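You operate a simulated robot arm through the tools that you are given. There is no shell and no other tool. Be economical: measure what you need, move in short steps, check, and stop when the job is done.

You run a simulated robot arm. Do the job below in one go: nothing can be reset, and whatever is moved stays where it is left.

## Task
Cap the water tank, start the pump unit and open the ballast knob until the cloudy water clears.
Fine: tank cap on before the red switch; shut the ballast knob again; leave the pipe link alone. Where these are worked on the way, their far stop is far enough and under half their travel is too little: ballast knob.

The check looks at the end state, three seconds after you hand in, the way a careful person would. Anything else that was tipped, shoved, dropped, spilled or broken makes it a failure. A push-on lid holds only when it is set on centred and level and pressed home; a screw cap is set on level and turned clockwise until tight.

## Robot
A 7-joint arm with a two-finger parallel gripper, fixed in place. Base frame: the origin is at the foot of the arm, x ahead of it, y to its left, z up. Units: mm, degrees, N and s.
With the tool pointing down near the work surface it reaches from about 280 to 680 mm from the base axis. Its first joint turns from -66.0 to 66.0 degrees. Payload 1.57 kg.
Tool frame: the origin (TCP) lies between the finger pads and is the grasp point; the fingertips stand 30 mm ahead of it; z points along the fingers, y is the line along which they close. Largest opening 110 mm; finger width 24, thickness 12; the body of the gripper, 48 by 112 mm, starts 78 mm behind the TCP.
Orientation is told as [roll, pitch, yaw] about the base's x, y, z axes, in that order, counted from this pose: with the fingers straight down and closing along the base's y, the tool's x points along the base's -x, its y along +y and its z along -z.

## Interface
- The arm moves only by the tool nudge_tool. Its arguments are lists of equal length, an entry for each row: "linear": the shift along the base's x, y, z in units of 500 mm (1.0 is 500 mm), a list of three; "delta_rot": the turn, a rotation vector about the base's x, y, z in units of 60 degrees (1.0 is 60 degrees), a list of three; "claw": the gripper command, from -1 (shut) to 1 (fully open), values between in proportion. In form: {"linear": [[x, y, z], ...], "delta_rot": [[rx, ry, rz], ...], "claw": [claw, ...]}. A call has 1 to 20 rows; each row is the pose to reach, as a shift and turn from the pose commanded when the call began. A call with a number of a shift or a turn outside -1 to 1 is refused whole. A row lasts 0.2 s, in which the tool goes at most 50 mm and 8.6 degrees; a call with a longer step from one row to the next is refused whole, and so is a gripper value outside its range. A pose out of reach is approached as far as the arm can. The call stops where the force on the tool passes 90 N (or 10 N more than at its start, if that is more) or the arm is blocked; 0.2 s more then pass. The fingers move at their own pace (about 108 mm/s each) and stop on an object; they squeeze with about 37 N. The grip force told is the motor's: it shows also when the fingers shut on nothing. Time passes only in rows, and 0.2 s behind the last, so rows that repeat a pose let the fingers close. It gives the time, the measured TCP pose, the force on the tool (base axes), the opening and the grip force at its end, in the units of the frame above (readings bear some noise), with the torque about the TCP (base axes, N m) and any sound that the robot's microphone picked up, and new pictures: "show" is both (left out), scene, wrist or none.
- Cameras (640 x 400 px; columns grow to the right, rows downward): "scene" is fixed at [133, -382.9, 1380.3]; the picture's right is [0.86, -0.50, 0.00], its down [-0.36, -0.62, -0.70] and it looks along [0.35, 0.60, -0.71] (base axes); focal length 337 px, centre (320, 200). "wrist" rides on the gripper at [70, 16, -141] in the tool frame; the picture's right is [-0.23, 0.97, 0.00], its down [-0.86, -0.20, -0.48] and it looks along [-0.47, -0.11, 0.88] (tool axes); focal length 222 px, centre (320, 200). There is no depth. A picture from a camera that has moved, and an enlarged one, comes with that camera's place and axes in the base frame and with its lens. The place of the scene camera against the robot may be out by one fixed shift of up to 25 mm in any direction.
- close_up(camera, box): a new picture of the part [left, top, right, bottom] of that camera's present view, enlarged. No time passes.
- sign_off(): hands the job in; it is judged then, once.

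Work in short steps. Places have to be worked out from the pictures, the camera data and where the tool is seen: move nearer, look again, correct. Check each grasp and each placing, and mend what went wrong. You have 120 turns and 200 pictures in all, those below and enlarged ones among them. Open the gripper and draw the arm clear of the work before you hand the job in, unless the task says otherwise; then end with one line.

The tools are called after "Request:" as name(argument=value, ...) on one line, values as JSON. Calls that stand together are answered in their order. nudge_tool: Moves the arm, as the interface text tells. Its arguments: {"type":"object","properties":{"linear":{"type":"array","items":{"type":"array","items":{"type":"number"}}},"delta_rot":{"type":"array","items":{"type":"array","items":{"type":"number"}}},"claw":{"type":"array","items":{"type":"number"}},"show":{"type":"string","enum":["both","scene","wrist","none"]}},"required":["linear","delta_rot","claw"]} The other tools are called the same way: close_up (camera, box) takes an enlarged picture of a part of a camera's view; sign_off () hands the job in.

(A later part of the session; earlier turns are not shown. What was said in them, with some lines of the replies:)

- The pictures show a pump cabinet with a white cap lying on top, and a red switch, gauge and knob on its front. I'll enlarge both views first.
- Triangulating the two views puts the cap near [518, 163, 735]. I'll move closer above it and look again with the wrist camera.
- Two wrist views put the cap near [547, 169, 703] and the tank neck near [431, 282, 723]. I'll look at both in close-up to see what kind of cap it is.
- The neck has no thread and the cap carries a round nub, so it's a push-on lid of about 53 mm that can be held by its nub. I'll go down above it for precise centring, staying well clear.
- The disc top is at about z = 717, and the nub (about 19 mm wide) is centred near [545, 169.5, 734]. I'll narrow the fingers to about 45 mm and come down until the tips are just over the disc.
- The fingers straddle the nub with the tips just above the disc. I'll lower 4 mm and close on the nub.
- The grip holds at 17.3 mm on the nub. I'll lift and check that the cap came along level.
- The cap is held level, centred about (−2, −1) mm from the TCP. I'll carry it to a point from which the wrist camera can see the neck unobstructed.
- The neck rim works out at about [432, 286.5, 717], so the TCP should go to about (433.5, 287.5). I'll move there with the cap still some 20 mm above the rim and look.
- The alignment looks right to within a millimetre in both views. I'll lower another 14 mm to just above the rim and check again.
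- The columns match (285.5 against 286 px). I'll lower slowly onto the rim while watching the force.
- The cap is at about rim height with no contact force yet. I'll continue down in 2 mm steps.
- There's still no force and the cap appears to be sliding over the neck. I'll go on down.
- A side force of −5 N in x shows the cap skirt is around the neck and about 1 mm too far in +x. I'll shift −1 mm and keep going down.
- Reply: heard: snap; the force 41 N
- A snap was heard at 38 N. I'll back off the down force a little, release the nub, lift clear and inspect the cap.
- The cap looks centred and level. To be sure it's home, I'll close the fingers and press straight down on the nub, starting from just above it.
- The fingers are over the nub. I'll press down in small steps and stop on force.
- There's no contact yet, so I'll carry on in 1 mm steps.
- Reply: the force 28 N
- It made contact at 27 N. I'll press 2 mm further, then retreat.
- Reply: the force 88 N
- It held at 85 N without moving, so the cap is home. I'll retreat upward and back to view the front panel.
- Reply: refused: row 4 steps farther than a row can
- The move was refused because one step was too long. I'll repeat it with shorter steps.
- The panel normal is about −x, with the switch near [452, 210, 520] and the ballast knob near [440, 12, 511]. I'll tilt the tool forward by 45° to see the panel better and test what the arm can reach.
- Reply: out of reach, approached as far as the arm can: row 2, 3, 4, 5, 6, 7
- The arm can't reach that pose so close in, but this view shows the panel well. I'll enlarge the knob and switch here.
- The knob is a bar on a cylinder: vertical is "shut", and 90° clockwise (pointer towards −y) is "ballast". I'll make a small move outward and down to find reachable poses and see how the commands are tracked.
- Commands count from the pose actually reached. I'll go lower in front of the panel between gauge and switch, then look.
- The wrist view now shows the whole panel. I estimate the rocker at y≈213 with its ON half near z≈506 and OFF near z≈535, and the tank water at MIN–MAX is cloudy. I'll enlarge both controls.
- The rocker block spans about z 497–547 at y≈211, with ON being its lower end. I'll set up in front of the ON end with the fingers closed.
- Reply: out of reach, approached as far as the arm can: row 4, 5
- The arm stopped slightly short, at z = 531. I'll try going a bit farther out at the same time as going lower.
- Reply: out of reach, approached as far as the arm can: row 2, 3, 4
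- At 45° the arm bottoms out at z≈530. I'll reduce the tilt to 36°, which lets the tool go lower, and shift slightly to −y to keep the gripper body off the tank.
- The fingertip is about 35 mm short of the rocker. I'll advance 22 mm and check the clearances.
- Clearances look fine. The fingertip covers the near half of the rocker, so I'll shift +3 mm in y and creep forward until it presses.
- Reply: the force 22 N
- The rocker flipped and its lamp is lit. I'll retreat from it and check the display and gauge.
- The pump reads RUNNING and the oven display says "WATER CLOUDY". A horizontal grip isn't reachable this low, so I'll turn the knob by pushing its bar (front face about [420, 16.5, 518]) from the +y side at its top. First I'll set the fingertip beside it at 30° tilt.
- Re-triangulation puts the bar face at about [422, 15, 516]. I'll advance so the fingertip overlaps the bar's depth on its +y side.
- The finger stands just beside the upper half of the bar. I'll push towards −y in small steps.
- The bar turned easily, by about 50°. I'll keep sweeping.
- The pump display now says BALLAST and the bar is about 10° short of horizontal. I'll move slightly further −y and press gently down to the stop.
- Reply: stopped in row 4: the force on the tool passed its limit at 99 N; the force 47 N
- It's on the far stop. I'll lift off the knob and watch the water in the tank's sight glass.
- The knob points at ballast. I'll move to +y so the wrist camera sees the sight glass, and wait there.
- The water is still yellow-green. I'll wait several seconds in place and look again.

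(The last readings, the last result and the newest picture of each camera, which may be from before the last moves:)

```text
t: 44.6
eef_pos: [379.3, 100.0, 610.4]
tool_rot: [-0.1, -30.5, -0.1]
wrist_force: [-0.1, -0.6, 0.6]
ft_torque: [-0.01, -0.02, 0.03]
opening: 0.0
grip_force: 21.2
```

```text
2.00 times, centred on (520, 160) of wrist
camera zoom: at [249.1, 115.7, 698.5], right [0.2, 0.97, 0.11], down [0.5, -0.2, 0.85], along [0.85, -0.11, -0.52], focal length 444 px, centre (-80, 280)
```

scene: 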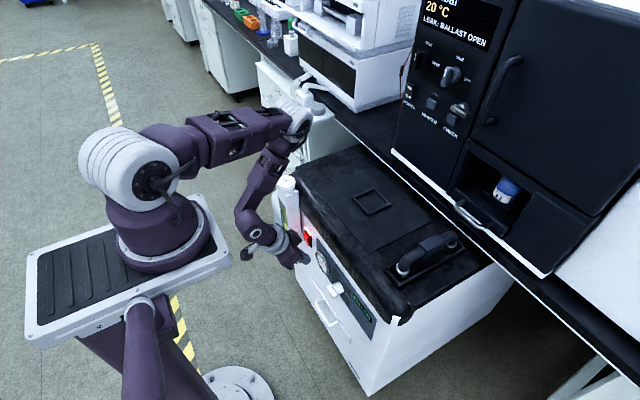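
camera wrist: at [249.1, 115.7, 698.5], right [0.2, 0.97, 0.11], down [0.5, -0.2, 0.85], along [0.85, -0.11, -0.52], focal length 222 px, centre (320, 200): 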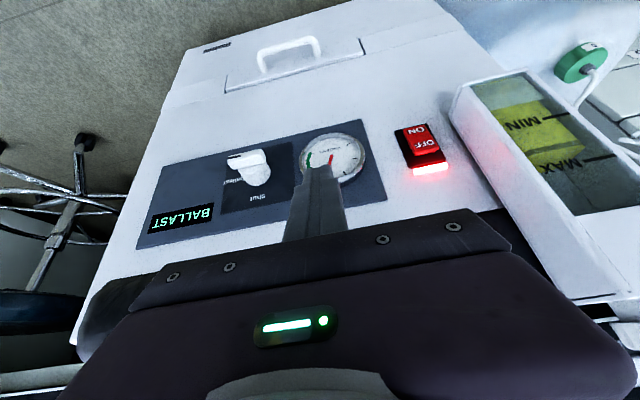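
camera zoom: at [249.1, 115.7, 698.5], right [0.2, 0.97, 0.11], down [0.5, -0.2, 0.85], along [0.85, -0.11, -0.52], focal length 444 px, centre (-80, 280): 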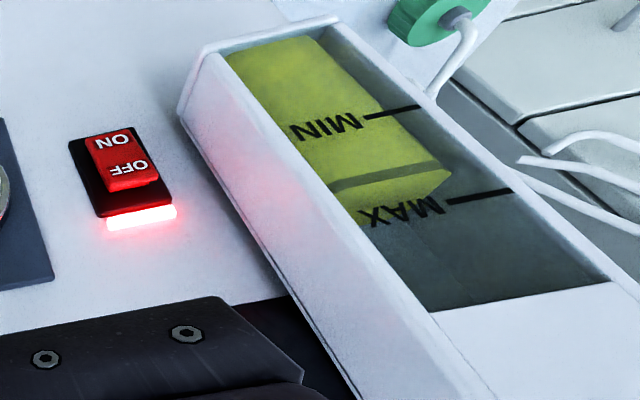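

The pale layer at the bottom of the sight glass shrank and is now gone. I'll wait a few more seconds to confirm it's finished.

Request:
nudge_tool(linear=[[0, 0, 0], [0, 0, 0], [0, 0, 0], [0, 0, 0], [0, 0, 0], [0, 0, 0], [0, 0, 0], [0, 0, 0], [0, 0, 0], [0, 0, 0], [0, 0, 0], [0, 0, 0], [0, 0, 0], [0, 0, 0], [0, 0, 0], [0, 0, 0], [0, 0, 0], [0, 0, 0], [0, 0, 0], [0, 0, 0]], delta_rot=[[0, 0, 0], [0, 0, 0], [0, 0, 0], [0, 0, 0], [0, 0, 0], [0, 0, 0], [0, 0, 0], [0, 0, 0], [0, 0, 0], [0, 0, 0], [0, 0, 0], [0, 0, 0], [0, 0, 0], [0, 0, 0], [0, 0, 0], [0, 0, 0], [0, 0, 0], [0, 0, 0], [0, 0, 0], [0, 0, 0]], claw=[-1, -1, -1, -1, -1, -1, -1, -1, -1, -1, -1, -1, -1, -1, -1, -1, -1, -1, -1, -1], show="none")

Request:
close_up(camera="wrist", box=[140, 60, 640, 260])

Request:
close_up(camera="scene", box=[380, 0, 540, 100])

```text
t: 48.9
eef_pos: [380.7, 100.0, 611.3]
tool_rot: [0.0, -30.4, -0.1]
wrist_force: [0.6, 0.2, 0.0]
ft_torque: [0.0, 0.01, 0.01]
opening: 0.2
grip_force: 21.4
```

```text
1.28 times, centred on (390, 160) of wrist
camera zoom: at [249.1, 115.7, 698.5], right [0.2, 0.97, 0.11], down [0.5, -0.2, 0.85], along [0.85, -0.11, -0.52], focal length 284 px, centre (230, 251)
```

zoom: 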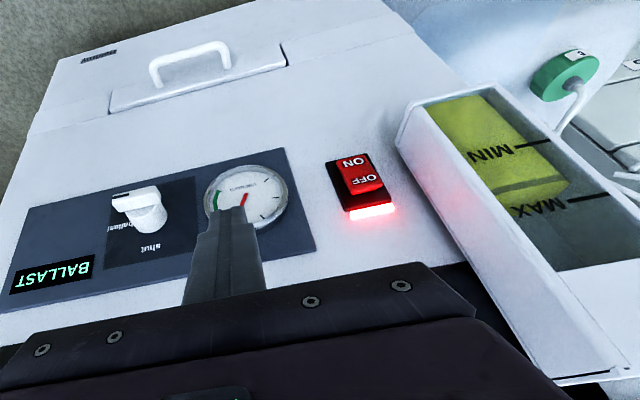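

```text
4.00 times, centred on (460, 50) of scene
camera zoom: at [133.0, -382.9, 1380.3], right [0.86, -0.5, 0.0], down [-0.36, -0.62, -0.7], along [0.35, 0.6, -0.71], focal length 1348 px, centre (-240, 800)
```

zoom: 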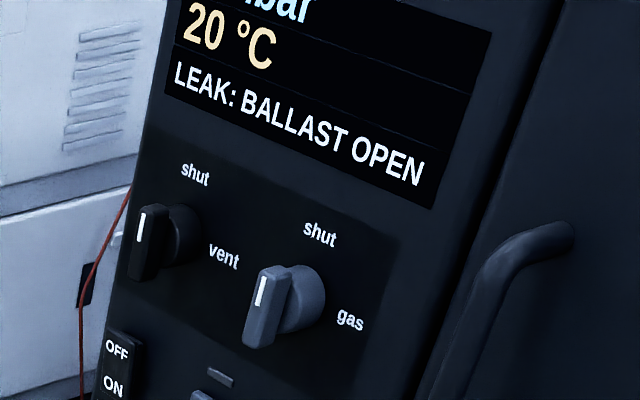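

The water stays free of the pale cloudy layer. Now I'll shut the knob by pushing the bar's +y end downward, starting from above that end.

Request:
nudge_tool(linear=[[0.02, -0.06, -0.03], [0.05, -0.12, -0.06], [0.05, -0.12, -0.09], [0.05, -0.12, -0.1], [0.05, -0.12, -0.1]], delta_rot=[[0, 0, 0], [0, 0, 0], [0, 0, 0], [0, 0, 0], [0, 0, 0]], claw=[-1, -1, -1, -1, -1], show="none")

Request:
close_up(camera="wrist", box=[220, 120, 380, 220])

Request:
close_up(camera="scene", box=[300, 250, 396, 310])

```text
t: 50.0
eef_pos: [404.5, 39.7, 560.2]
tool_rot: [0.0, -30.4, -0.1]
wrist_force: [-0.2, 0.6, 0.8]
ft_torque: [0.01, 0.01, 0.0]
opening: 0.1
grip_force: 21.4
```

```text
4.00 times, centred on (300, 170) of wrist
camera zoom: at [273.7, 56.4, 646.8], right [0.2, 0.97, 0.11], down [0.5, -0.2, 0.85], along [0.85, -0.11, -0.52], focal length 888 px, centre (400, 320)
```

zoom: 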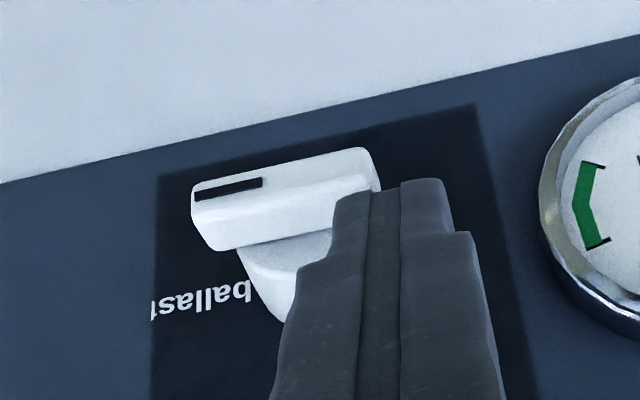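

```text
6.67 times, centred on (348, 280) of scene
camera zoom: at [133.0, -382.9, 1380.3], right [0.86, -0.5, 0.0], down [-0.36, -0.62, -0.7], along [0.35, 0.6, -0.71], focal length 2246 px, centre (133, -333)
```

zoom: 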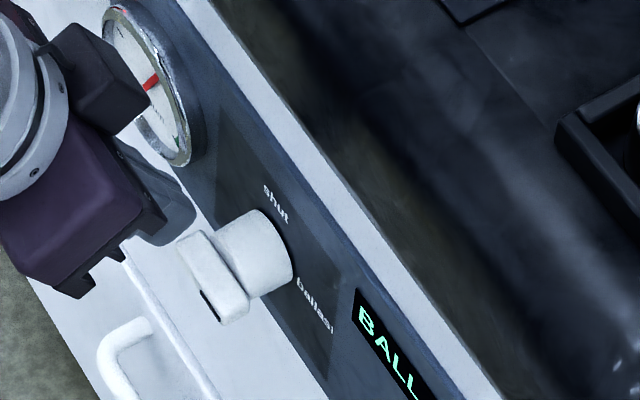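

The finger overlaps the +y end of the bar only slightly. I'll shift 4 mm to −y and press down gradually.

Request:
nudge_tool(linear=[[0, -0.008, 0], [0, -0.008, -0.01], [0, -0.008, -0.02], [0, -0.008, -0.03], [0, -0.008, -0.04]], delta_rot=[[0, 0, 0], [0, 0, 0], [0, 0, 0], [0, 0, 0], [0, 0, 0]], claw=[-1, -1, -1, -1, -1], show="none")

Request:
close_up(camera="wrist", box=[220, 120, 380, 220])

Request:
close_up(camera="scene", box=[300, 250, 396, 310])

```text
t: 51.2
eef_pos: [404.8, 35.1, 539.8]
tool_rot: [0.0, -30.5, -0.1]
wrist_force: [-1.2, 0.5, 2.4]
ft_torque: [-0.02, 0.05, 0.0]
opening: 0.1
grip_force: 21.4
```

```text
4.00 times, centred on (300, 170) of wrist
camera zoom: at [273.5, 51.8, 626.8], right [0.2, 0.97, 0.11], down [0.5, -0.2, 0.85], along [0.85, -0.11, -0.52], focal length 888 px, centre (400, 320)
```

zoom: 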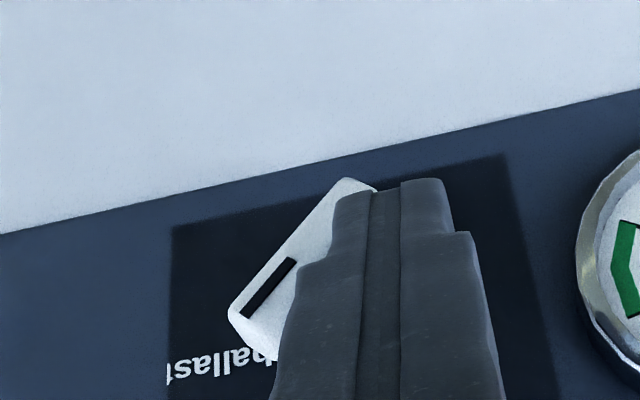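

```text
6.67 times, centred on (348, 280) of scene
camera zoom: at [132.9, -382.9, 1380.3], right [0.86, -0.5, 0.0], down [-0.36, -0.62, -0.7], along [0.35, 0.6, -0.71], focal length 2246 px, centre (133, -333)
```

zoom: 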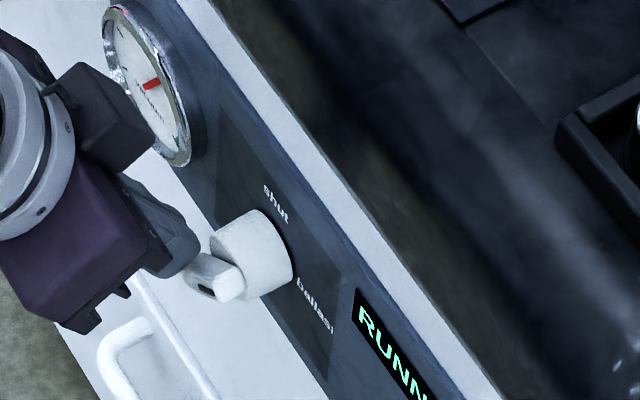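

The bar is about halfway back and the display shows RUNNING again. I'll go on down beside it.

Request:
nudge_tool(linear=[[0, 0, -0.008], [0, 0, -0.016], [0, 0, -0.024], [0, 0, -0.03], [0, 0, -0.03]], delta_rot=[[0, 0, 0], [0, 0, 0], [0, 0, 0], [0, 0, 0], [0, 0, 0]], claw=[-1, -1, -1, -1, -1], show="none")

Request:
close_up(camera="wrist", box=[220, 120, 380, 220])

Request:
close_up(camera="scene", box=[300, 250, 396, 310])

```text
t: 52.5
eef_pos: [405.1, 34.7, 523.5]
tool_rot: [0.0, -30.4, -0.1]
wrist_force: [0.1, -0.5, -0.4]
ft_torque: [-0.01, -0.01, -0.03]
opening: 0.2
grip_force: 21.6
```

```text
4.00 times, centred on (300, 170) of wrist
camera zoom: at [274.2, 51.6, 611.6], right [0.2, 0.97, 0.11], down [0.5, -0.2, 0.85], along [0.85, -0.11, -0.52], focal length 888 px, centre (400, 320)
```

zoom: 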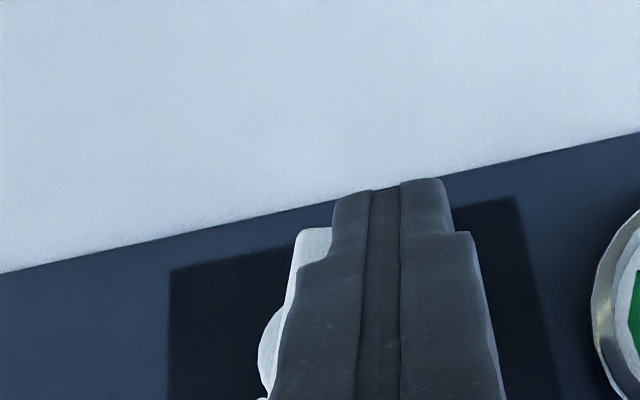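

```text
6.67 times, centred on (348, 280) of scene
camera zoom: at [133.0, -382.9, 1380.3], right [0.86, -0.5, 0.0], down [-0.36, -0.62, -0.7], along [0.35, 0.6, -0.71], focal length 2246 px, centre (133, -333)
```

zoom: 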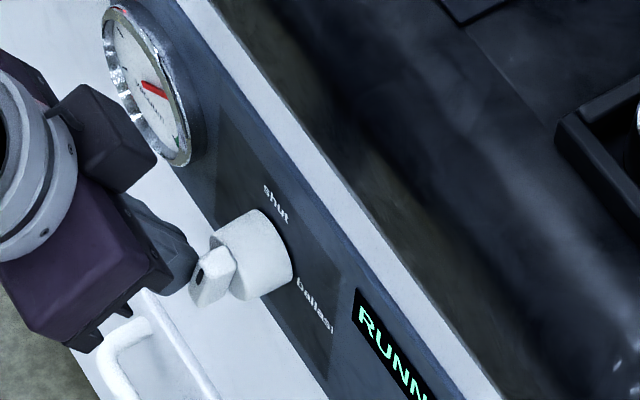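

The bar is within about 15° of vertical. I'll push its lower half to −y until it meets the shut stop.

Request:
nudge_tool(linear=[[0, -0.004, 0], [0, -0.007, 0], [0, -0.01, 0]], delta_rot=[[0, 0, 0], [0, 0, 0], [0, 0, 0]], claw=[-1, -1, -1], show="none")

Request:
close_up(camera="scene", box=[300, 250, 396, 310])

```text
t: 53.2
eef_pos: [405.6, 31.5, 524.5]
tool_rot: [0.1, -30.5, 0.0]
wrist_force: [0.6, 6.3, -0.3]
ft_torque: [0.07, 0.0, 0.16]
opening: 0.2
grip_force: 21.7
```

```text
6.67 times, centred on (348, 280) of scene
camera zoom: at [133.0, -382.8, 1380.3], right [0.86, -0.5, 0.0], down [-0.36, -0.62, -0.7], along [0.35, 0.6, -0.71], focal length 2246 px, centre (133, -333)
```

zoom: 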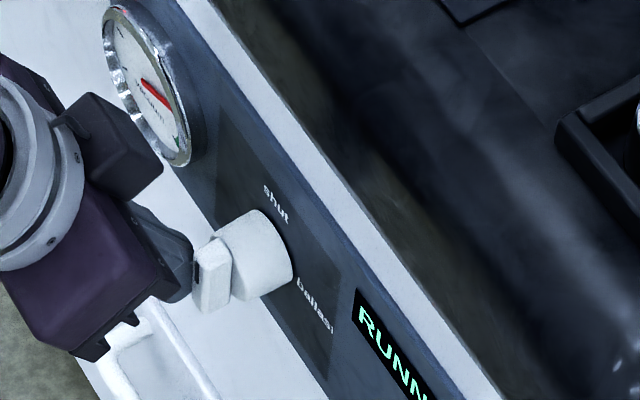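

Force is rising to 6 N with the bar nearly vertical. I'll push 2 mm more to be sure of the stop.

Request:
nudge_tool(linear=[[0, -0.002, 0], [0, -0.004, 0], [0, -0.004, 0]], delta_rot=[[0, 0, 0], [0, 0, 0], [0, 0, 0]], claw=[-1, -1, -1], show="none")

```text
t: 54.0
eef_pos: [405.8, 32.2, 525.2]
tool_rot: [0.4, -30.4, 0.2]
wrist_force: [-5.0, 34.5, 3.2]
ft_torque: [0.27, -0.05, 0.47]
opening: 0.0
grip_force: 21.0
```

It's firmly on the shut stop. I'll back off to +y, then away, and verify everything from the wrist camera.

Request:
nudge_tool(linear=[[0, 0.02, 0], [0, 0.04, 0], [-0.04, 0.06, 0.03], [-0.05, 0.1, 0.1], [-0.05, 0.14, 0.17], [-0.05, 0.14, 0.17]], delta_rot=[[0, 0, 0], [0, 0, 0], [0, 0, 0], [0, 0, 0], [0, 0, 0], [0, 0, 0]], claw=[-1, -1, -1, -1, -1, -1])

Request:
close_up(camera="wrist", box=[140, 60, 640, 260])

Request:
close_up(camera="scene", box=[380, 0, 540, 100])

```text
t: 55.5
eef_pos: [377.9, 100.6, 611.2]
tool_rot: [0.1, -30.3, -0.2]
wrist_force: [-0.9, -0.6, -0.2]
ft_torque: [-0.02, -0.02, 0.0]
opening: 0.0
grip_force: 21.2
camera wrist: at [246.9, 116.0, 698.0], right [0.2, 0.97, 0.11], down [0.5, -0.2, 0.85], along [0.85, -0.11, -0.52], focal length 222 px, centre (320, 200)
```

scene: 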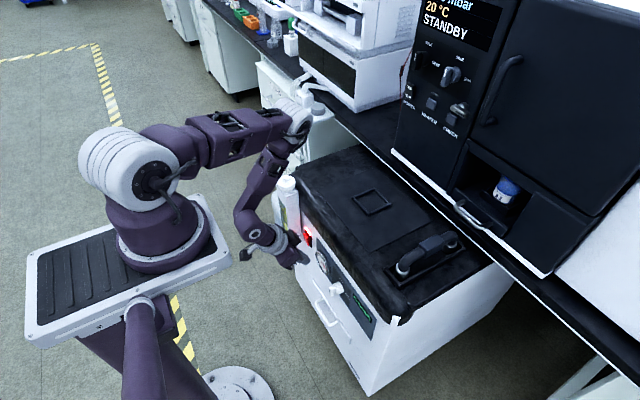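
wrist: 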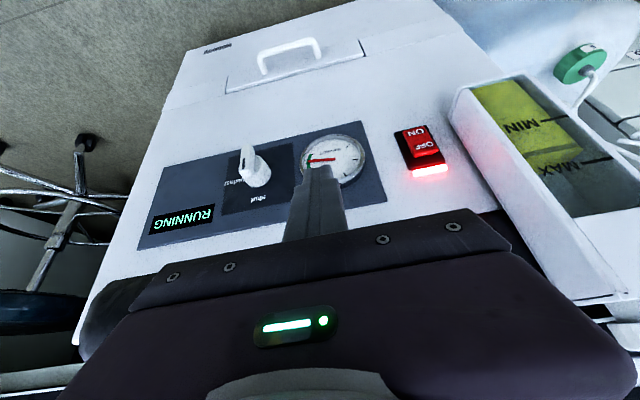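

```text
1.28 times, centred on (390, 160) of wrist
camera zoom: at [246.9, 116.0, 698.0], right [0.2, 0.97, 0.11], down [0.5, -0.2, 0.85], along [0.85, -0.11, -0.52], focal length 284 px, centre (230, 251)
```

zoom: 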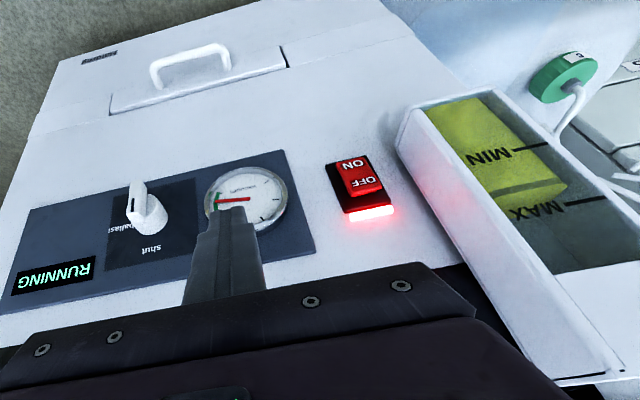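

```text
4.00 times, centred on (460, 50) of scene
camera zoom: at [133.0, -382.9, 1380.3], right [0.86, -0.5, 0.0], down [-0.36, -0.62, -0.7], along [0.35, 0.6, -0.71], focal length 1348 px, centre (-240, 800)
```

zoom: 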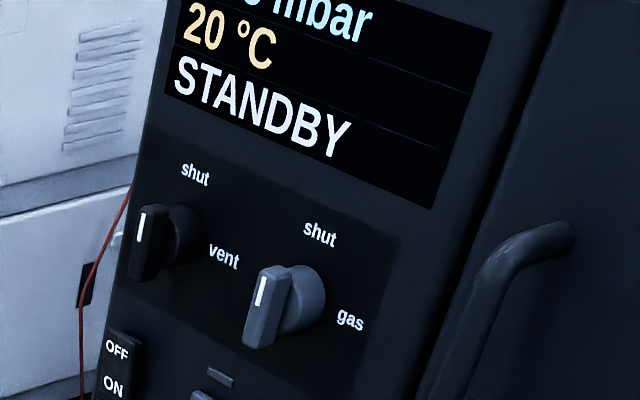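

Everything reads right: RUNNING, STANDBY with no cloudy warning, and the needle in the green. I'll draw the arm up and back, open the gripper, and check the cap once more.

Request:
nudge_tool(linear=[[-0.01, 0, 0.08], [-0.01, 0, 0.16], [-0.01, 0, 0.24], [-0.01, 0, 0.32], [-0.01, 0, 0.4], [-0.01, 0, 0.48], [-0.01, 0, 0.48]], delta_rot=[[0, 0.08, 0], [0, 0.16, 0], [0, 0.24, 0], [0, 0.32, 0], [0, 0.4, 0], [0, 0.5, 0], [0, 0.5, 0]], claw=[-1, -1, -1, 0, 1, 1, 1])

Request:
close_up(camera="scene", box=[258, 165, 402, 325])

```text
t: 57.0
eef_pos: [374.1, 97.6, 853.0]
tool_rot: [-0.1, -0.5, -0.1]
wrist_force: [-0.3, 0.0, 0.0]
ft_torque: [0.05, -0.02, 0.0]
opening: 109.8
grip_force: 0.1
camera wrist: at [304.2, 114.3, 993.5], right [0.23, 0.97, 0.0], down [0.85, -0.2, 0.48], along [0.47, -0.11, -0.88], focal length 222 px, centre (320, 200)
```

scene: 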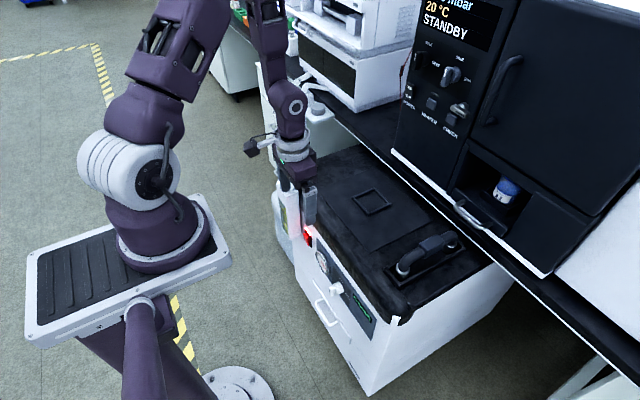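
wrist: 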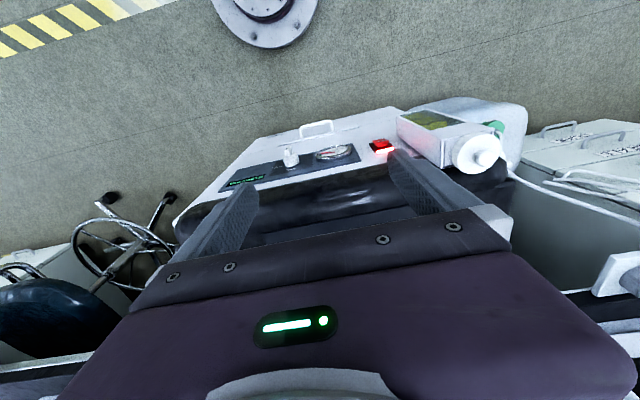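

```text
2.50 times, centred on (330, 245) of scene
camera zoom: at [133.0, -382.9, 1380.3], right [0.86, -0.5, 0.0], down [-0.36, -0.62, -0.7], along [0.35, 0.6, -0.71], focal length 842 px, centre (295, 88)
```

zoom: 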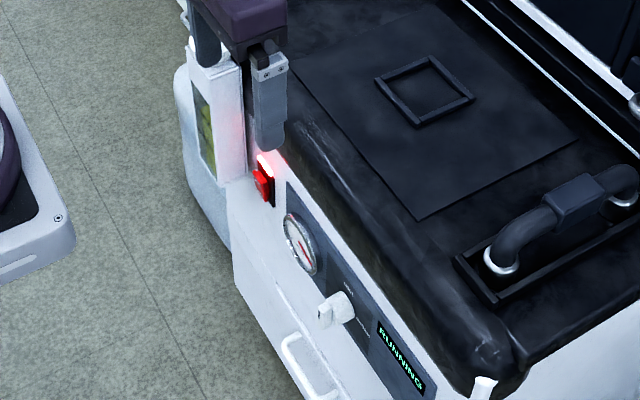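

The cap is on, the pump is running, the ballast knob is shut and the pipe link hasn't been touched. The arm is clear and the gripper open, so I'm handing in.

Request:
sign_off()

```text
The job is handed in.
```

The tank cap was pressed home before the red switch was turned on, the pump is running, the ballast knob was opened to its far stop until the cloudy-water layer was gone and then shut again, and the pipe link was left alone.
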